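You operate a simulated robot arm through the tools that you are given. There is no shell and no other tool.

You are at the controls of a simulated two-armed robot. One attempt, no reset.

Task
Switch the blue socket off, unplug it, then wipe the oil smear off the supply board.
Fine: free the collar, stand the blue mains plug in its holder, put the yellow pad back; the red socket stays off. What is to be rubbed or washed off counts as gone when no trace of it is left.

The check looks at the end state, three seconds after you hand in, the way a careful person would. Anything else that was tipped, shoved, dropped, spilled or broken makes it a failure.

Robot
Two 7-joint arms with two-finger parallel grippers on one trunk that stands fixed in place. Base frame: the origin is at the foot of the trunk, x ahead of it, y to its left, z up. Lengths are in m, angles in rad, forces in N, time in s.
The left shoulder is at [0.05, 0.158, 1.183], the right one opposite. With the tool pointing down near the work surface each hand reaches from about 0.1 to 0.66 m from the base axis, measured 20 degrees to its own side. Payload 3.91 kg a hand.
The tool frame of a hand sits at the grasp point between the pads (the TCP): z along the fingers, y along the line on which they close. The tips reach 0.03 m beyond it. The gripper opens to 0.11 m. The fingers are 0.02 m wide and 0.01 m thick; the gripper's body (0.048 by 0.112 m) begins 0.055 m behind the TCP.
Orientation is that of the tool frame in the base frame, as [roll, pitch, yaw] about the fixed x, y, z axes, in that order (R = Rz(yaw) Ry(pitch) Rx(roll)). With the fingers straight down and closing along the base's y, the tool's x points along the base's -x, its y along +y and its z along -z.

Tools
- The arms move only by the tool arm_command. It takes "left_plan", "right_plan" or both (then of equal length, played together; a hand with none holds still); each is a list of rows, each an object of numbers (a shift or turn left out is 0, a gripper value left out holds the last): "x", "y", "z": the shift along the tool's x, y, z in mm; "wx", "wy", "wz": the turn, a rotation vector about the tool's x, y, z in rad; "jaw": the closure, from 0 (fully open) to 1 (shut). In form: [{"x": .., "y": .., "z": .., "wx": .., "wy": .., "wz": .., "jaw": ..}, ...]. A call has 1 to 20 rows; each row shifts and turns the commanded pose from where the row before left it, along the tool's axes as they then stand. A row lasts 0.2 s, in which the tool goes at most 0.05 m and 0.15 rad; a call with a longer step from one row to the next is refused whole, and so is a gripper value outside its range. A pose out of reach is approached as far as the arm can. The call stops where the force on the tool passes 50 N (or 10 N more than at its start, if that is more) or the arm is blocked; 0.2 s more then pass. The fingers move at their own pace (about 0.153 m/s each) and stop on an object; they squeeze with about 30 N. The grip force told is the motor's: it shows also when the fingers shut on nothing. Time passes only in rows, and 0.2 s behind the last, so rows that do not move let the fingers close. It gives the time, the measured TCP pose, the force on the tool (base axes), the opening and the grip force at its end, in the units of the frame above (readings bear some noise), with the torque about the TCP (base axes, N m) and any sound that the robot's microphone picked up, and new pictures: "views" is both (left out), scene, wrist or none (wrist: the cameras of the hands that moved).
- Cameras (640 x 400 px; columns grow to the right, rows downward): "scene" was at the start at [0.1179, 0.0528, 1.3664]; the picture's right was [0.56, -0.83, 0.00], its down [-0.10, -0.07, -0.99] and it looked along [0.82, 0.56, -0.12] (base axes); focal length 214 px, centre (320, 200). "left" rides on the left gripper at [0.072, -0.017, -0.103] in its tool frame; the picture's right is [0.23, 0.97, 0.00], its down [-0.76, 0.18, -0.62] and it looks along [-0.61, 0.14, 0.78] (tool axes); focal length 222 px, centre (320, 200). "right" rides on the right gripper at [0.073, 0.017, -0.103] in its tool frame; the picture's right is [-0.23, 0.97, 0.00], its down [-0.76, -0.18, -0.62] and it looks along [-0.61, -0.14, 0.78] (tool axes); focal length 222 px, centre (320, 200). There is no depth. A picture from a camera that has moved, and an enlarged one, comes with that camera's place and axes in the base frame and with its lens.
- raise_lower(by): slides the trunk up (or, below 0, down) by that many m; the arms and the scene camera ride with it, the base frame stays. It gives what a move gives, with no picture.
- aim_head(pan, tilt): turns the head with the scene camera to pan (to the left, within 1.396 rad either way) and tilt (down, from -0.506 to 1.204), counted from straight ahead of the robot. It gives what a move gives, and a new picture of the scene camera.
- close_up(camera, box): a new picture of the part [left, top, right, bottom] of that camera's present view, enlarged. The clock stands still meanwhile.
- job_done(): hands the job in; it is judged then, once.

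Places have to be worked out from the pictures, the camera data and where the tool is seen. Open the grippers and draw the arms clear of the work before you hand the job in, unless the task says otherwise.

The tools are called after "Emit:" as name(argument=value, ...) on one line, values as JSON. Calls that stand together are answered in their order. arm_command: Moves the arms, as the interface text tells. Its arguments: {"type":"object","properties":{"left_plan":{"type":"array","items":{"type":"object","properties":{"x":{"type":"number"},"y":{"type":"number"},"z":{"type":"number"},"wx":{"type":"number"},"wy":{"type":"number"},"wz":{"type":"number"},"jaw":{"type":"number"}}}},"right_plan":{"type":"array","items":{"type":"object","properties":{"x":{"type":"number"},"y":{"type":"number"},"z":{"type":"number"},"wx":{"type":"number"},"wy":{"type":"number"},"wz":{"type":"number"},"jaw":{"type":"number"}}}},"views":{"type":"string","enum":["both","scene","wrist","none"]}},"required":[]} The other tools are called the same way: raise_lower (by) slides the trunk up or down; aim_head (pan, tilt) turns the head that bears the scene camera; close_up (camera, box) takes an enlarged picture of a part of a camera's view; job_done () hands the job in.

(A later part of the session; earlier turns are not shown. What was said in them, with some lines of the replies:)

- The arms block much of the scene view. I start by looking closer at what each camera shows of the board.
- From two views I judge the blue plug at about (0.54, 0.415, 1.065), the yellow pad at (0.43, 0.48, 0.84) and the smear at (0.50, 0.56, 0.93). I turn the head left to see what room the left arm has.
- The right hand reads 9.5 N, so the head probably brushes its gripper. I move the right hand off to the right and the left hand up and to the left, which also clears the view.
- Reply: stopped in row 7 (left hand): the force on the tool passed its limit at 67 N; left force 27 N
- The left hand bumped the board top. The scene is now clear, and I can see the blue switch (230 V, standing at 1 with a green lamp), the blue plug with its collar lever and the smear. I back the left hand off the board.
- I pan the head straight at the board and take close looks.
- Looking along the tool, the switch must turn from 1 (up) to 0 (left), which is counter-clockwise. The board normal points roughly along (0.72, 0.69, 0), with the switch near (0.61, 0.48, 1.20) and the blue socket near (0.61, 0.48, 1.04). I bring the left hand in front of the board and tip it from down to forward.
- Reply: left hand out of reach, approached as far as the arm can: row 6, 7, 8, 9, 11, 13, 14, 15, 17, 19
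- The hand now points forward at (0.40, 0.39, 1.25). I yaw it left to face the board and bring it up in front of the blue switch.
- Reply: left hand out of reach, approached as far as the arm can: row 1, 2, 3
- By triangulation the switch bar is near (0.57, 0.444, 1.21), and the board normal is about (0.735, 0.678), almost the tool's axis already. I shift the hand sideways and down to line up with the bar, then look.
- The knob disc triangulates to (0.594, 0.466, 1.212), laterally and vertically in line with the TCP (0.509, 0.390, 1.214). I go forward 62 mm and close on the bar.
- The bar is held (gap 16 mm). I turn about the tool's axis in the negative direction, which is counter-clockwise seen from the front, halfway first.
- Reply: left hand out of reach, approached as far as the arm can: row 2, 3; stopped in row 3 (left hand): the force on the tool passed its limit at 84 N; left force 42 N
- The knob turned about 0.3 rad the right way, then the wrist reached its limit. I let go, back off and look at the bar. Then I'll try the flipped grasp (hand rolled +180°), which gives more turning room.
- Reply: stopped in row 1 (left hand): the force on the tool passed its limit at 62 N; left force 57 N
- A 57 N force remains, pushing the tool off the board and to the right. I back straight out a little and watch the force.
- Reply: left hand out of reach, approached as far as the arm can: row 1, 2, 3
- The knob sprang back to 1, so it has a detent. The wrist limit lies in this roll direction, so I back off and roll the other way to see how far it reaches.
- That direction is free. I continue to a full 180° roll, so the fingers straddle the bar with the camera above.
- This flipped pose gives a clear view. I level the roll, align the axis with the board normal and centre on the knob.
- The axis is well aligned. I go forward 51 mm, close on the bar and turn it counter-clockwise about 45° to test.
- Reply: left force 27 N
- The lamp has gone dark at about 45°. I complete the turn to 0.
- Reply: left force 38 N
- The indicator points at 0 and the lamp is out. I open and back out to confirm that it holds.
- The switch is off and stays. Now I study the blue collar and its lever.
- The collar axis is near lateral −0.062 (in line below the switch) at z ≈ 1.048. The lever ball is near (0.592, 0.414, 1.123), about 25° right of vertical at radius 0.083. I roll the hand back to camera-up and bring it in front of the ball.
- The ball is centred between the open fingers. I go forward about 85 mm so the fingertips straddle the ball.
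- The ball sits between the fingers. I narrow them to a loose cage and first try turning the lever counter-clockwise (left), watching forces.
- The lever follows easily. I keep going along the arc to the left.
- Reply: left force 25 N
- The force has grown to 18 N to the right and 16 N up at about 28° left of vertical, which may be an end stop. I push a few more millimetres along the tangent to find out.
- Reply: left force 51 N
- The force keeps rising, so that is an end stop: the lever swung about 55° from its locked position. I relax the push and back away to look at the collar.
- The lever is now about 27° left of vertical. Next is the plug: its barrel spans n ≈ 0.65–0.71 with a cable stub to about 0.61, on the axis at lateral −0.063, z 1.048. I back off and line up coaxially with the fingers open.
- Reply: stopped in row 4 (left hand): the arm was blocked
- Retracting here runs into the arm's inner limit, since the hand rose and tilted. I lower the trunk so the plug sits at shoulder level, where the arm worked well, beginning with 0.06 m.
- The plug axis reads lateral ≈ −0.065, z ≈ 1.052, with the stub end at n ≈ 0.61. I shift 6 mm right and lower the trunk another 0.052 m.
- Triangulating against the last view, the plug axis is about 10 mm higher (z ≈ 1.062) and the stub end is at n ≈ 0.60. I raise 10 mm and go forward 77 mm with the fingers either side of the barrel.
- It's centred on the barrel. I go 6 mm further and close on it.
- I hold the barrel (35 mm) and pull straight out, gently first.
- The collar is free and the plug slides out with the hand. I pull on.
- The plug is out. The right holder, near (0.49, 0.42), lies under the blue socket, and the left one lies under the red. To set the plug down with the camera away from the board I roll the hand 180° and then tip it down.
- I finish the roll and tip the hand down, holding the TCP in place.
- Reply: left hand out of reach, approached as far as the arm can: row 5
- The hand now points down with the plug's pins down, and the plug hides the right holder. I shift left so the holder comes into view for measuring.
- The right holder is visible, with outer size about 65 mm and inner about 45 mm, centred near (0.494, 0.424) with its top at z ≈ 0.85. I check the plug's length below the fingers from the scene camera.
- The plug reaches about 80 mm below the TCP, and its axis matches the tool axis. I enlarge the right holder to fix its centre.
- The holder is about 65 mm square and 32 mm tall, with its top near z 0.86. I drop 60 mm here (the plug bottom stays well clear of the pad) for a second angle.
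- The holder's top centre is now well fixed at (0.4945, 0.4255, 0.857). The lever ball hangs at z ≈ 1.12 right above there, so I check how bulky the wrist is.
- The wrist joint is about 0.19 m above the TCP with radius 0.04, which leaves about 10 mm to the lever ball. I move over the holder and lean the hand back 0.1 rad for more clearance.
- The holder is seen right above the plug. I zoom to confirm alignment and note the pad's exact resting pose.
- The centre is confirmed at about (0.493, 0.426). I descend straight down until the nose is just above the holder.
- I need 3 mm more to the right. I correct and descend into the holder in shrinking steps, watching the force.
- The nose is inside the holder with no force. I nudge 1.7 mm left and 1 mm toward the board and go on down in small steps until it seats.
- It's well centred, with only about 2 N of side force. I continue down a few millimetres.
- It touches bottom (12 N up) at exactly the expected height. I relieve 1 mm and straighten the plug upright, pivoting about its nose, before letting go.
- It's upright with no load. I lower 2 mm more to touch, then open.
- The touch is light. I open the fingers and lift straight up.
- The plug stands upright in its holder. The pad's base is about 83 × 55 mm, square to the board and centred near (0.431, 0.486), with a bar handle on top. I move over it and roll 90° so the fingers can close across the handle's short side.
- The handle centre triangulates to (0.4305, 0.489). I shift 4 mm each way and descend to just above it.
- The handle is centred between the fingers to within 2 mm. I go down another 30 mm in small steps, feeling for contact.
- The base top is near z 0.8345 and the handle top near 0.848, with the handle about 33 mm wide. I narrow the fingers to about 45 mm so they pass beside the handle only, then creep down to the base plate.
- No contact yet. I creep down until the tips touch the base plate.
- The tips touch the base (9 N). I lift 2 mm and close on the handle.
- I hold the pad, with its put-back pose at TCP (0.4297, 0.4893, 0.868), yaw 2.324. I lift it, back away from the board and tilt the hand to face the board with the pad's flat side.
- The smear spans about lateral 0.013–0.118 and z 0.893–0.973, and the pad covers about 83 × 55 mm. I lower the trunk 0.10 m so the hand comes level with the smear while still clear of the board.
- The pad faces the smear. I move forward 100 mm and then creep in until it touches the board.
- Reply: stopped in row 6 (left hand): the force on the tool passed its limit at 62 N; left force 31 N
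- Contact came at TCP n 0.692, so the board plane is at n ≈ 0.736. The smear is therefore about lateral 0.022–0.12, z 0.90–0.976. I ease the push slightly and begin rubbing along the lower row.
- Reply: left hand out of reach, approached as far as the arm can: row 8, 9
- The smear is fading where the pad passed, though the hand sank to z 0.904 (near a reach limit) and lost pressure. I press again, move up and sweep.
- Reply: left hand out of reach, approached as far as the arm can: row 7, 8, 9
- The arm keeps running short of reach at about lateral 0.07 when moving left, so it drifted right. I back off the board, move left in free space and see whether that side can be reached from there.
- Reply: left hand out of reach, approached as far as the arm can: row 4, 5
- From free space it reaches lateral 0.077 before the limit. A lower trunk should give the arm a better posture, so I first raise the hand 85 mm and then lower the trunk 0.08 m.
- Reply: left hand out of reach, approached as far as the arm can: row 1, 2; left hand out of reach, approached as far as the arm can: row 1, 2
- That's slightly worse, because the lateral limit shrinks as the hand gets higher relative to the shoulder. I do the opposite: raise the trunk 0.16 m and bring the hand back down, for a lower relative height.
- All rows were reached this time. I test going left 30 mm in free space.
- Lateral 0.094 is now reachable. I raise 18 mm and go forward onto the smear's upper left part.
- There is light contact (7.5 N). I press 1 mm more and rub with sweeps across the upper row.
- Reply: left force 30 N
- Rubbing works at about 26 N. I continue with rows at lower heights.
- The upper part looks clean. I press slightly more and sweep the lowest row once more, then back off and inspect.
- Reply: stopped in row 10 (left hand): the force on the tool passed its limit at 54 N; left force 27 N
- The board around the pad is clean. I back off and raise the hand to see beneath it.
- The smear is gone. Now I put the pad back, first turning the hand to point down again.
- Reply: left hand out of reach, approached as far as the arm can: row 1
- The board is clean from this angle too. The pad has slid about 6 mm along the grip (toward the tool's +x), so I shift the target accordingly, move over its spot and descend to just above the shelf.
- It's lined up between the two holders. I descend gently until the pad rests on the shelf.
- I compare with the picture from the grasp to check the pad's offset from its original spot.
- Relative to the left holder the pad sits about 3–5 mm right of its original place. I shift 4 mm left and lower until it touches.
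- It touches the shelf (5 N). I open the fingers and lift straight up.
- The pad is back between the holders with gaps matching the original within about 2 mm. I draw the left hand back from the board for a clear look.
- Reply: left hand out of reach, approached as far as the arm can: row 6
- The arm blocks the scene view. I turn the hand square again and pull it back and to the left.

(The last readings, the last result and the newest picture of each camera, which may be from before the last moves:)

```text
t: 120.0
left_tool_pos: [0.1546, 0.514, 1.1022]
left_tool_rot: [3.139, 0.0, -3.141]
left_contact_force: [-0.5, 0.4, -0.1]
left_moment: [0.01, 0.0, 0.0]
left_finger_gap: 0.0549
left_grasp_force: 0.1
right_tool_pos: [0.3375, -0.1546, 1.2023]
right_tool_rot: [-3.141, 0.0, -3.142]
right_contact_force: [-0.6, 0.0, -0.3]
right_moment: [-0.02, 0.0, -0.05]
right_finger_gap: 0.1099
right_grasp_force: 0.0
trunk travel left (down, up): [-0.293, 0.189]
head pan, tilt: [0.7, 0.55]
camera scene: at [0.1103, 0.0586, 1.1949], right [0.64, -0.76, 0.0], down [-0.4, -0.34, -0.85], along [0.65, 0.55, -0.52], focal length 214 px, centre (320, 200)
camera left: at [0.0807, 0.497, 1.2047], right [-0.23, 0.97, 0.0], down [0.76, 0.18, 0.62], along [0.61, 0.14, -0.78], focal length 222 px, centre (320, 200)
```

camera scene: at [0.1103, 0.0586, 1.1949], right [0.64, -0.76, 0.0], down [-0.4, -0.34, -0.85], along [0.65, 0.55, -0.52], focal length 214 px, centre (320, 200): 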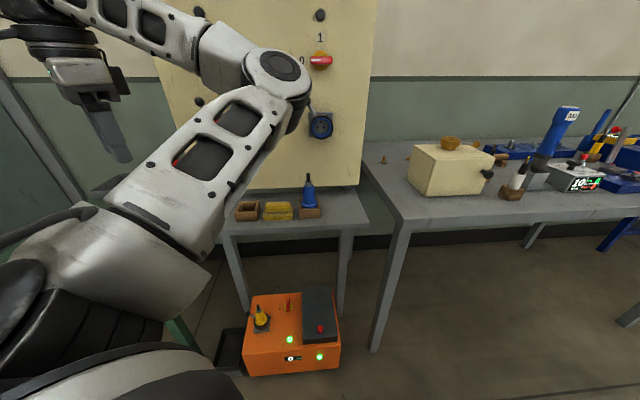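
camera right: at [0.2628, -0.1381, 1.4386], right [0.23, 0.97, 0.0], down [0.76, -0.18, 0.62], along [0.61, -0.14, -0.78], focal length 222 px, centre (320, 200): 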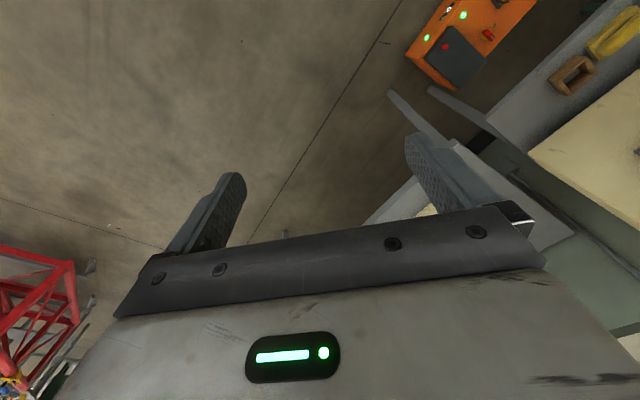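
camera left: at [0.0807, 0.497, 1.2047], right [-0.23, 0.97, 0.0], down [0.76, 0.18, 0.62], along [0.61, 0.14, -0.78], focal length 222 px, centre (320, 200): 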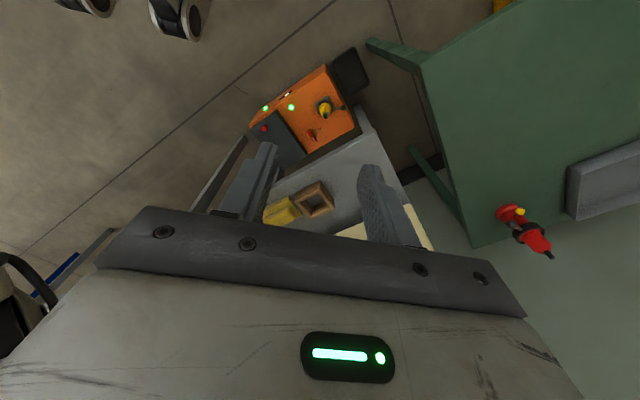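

The smear area is now in view from the scene camera, so I zoom in on the board and the shelf.

Emit:
close_up(camera="scene", box=[220, 120, 370, 214])

Emit:
close_up(camera="scene", box=[220, 170, 340, 245])

Emit:
aim_head(pan=0.45, tilt=0.4)

```text
4.26 times, centred on (295, 167) of scene
camera zoom: at [0.1103, 0.0586, 1.1949], right [0.64, -0.76, 0.0], down [-0.4, -0.34, -0.85], along [0.65, 0.55, -0.52], focal length 913 px, centre (426, 340)
```

zoom: 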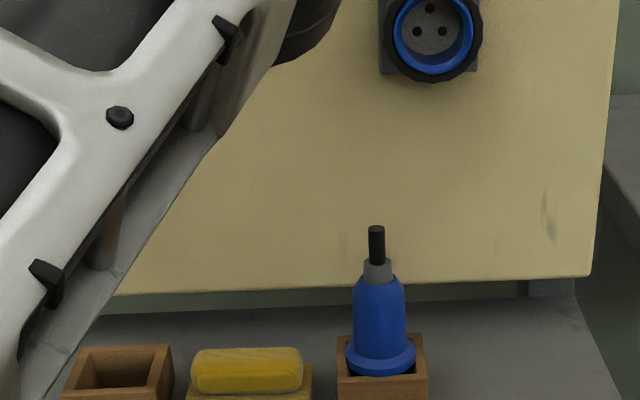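

```text
5.33 times, centred on (280, 208) of scene
camera zoom: at [0.1103, 0.0586, 1.1949], right [0.64, -0.76, 0.0], down [-0.4, -0.34, -0.85], along [0.65, 0.55, -0.52], focal length 1144 px, centre (533, 160)
```

zoom: 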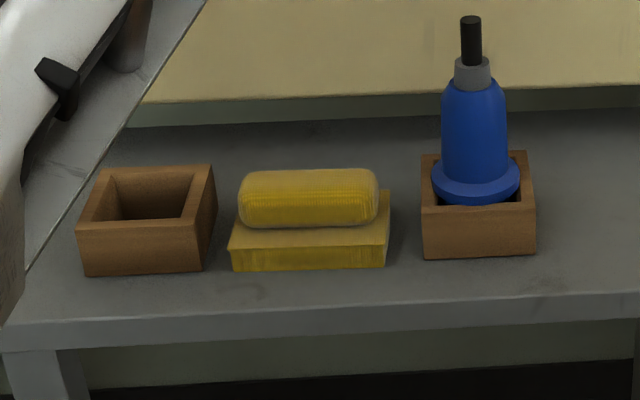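

```text
t: 120.7
left_tool_pos: [0.1534, 0.5138, 1.1017]
left_tool_rot: [3.139, -0.001, -3.14]
left_contact_force: [0.1, 0.5, -0.3]
left_moment: [0.01, 0.01, 0.03]
left_finger_gap: 0.0551
left_grasp_force: 0.1
right_tool_pos: [0.3369, -0.1557, 1.2023]
right_tool_rot: [3.141, -0.001, 3.141]
right_contact_force: [-0.1, 1.2, 0.2]
right_moment: [0.01, 0.0, -0.01]
right_finger_gap: 0.1097
right_grasp_force: 0.0
trunk travel left (down, up): [-0.293, 0.189]
head pan, tilt: [0.45, 0.4]
camera scene: at [0.1251, 0.041, 1.2086], right [0.44, -0.9, 0.0], down [-0.35, -0.17, -0.92], along [0.83, 0.4, -0.39], focal length 214 px, centre (320, 200)
```

scene: 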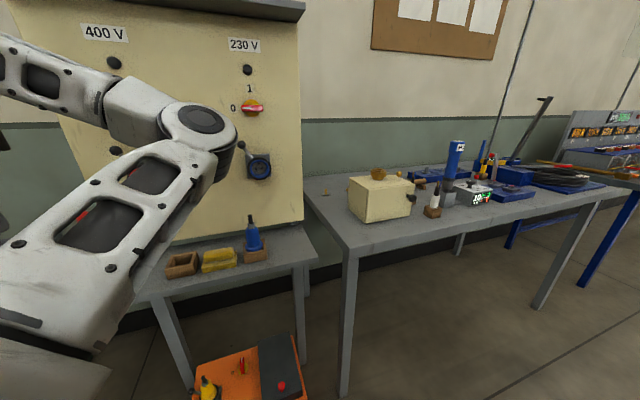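

The plug and pad look right. I raise the left hand so the arm clears the view of the left end of the wiped area.

Emit:
arm_command(left_plan=[{"z": -35}, {"z": -35}, {"z": -35}, {"z": -35}, {"z": -30}, {}], views="scene")

Emit:
close_up(camera="scene", box=[60, 130, 320, 290])

```text
t: 122.1
left_tool_pos: [0.1566, 0.5136, 1.2716]
left_tool_rot: [3.139, -0.002, -3.141]
left_contact_force: [0.2, 0.1, 0.0]
left_moment: [0.0, -0.02, -0.02]
left_finger_gap: 0.0552
left_grasp_force: 0.0
right_tool_pos: [0.3366, -0.1537, 1.2023]
right_tool_rot: [-3.141, 0.0, 3.141]
right_contact_force: [0.4, 1.1, -0.1]
right_moment: [0.0, 0.03, 0.0]
right_finger_gap: 0.1099
right_grasp_force: 0.2
trunk travel left (down, up): [-0.293, 0.189]
head pan, tilt: [0.45, 0.4]
camera scene: at [0.1252, 0.041, 1.2086], right [0.44, -0.9, 0.0], down [-0.35, -0.17, -0.92], along [0.83, 0.4, -0.39], focal length 214 px, centre (320, 200)
```

scene: 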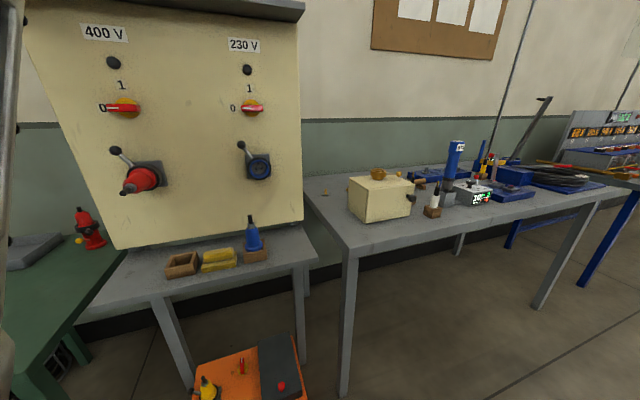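

```text
2.46 times, centred on (190, 210) of scene
camera zoom: at [0.1252, 0.041, 1.2086], right [0.44, -0.9, 0.0], down [-0.35, -0.17, -0.92], along [0.83, 0.4, -0.39], focal length 528 px, centre (640, 175)
```

zoom: 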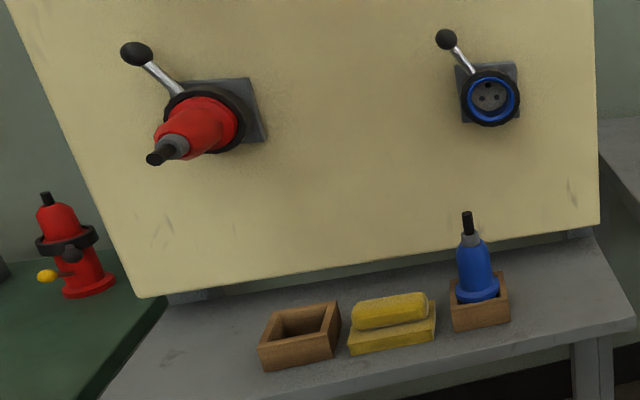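

Everything is in clear view now. I zoom hard on the wiped area for any faint trace.

Emit:
close_up(camera="scene", box=[150, 180, 250, 242])

Emit:
close_up(camera="scene", box=[80, 80, 280, 205])

```text
6.40 times, centred on (200, 211) of scene
camera zoom: at [0.1252, 0.041, 1.2086], right [0.44, -0.9, 0.0], down [-0.35, -0.17, -0.92], along [0.83, 0.4, -0.39], focal length 1373 px, centre (1088, 130)
```

zoom: 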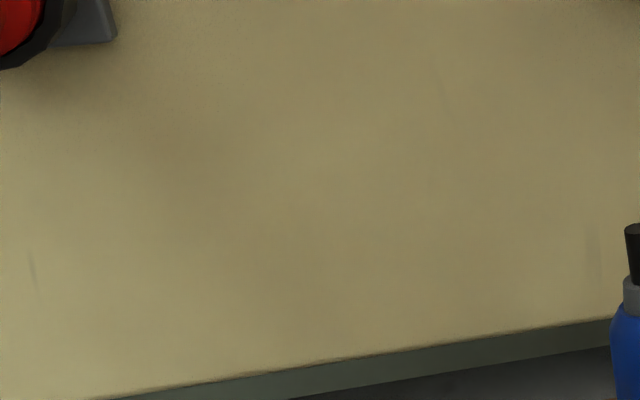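

```text
3.20 times, centred on (180, 142) of scene
camera zoom: at [0.1252, 0.041, 1.2086], right [0.44, -0.9, 0.0], down [-0.35, -0.17, -0.92], along [0.83, 0.4, -0.39], focal length 686 px, centre (768, 384)
```

zoom: 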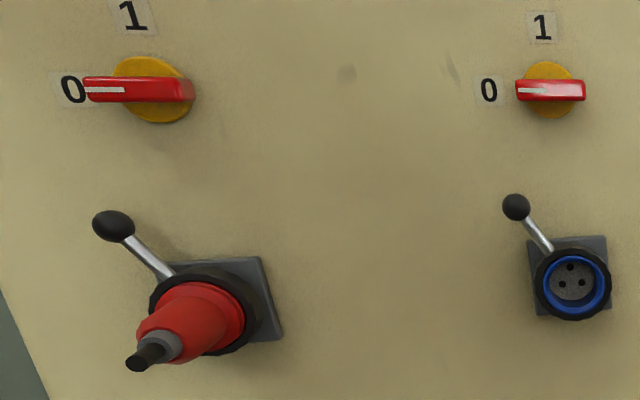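

There's no trace of the smear. Both switches stand at 0, the blue socket is empty with its collar free, the plug is upright in its holder and the pad is back. I open the left gripper fully before handing in.

Emit:
arm_command(left_plan=[{"jaw": 0.0}, {}, {}], views="scene")

```text
t: 122.9
left_tool_pos: [0.1571, 0.5137, 1.2713]
left_tool_rot: [3.141, -0.001, -3.139]
left_contact_force: [0.2, 0.4, -0.2]
left_moment: [-0.04, 0.05, 0.01]
left_finger_gap: 0.1099
left_grasp_force: 0.0
right_tool_pos: [0.3365, -0.1549, 1.2017]
right_tool_rot: [-3.14, -0.001, 3.141]
right_contact_force: [0.6, 0.1, 0.1]
right_moment: [-0.02, -0.01, 0.02]
right_finger_gap: 0.11
right_grasp_force: 0.1
trunk travel left (down, up): [-0.293, 0.189]
head pan, tilt: [0.45, 0.4]
camera scene: at [0.1251, 0.0409, 1.2086], right [0.44, -0.9, 0.0], down [-0.35, -0.17, -0.92], along [0.83, 0.4, -0.39], focal length 214 px, centre (320, 200)
```

scene: 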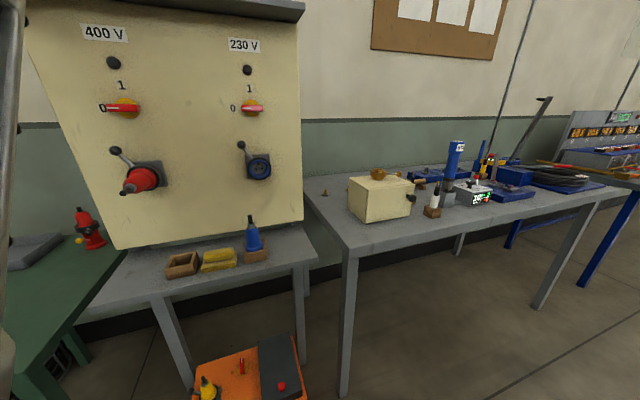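

Both grippers are open and clear of the work, and the final state looks right, so I hand in.

Emit:
job_done()

```text
The job is handed in.
```

I've handed the job in. In my last look every part of the task was done, but I have no result from the check.

- **Blue socket:** the switch is at 0 and its lamp is out. The collar lever is swung to its free end and the socket is empty.
- **Blue plug:** it stands upright in the right-hand wooden holder, the one under the blue socket. The two holders look alike, so I chose by position.
- **Oil smear:** wiped off, with no trace left in a close zoom. A few scuffs elsewhere on the board were there at the start, and I left them alone.
- **Yellow pad:** back between the two holders, within about 2 mm of where it was.
- **Red socket:** I didn't touch it, and its switch still stands at 0.

Early on the left hand bumped the top of the board at 67 N. The tubs I could see on top look in place, but I had no picture from before the bump to compare with.
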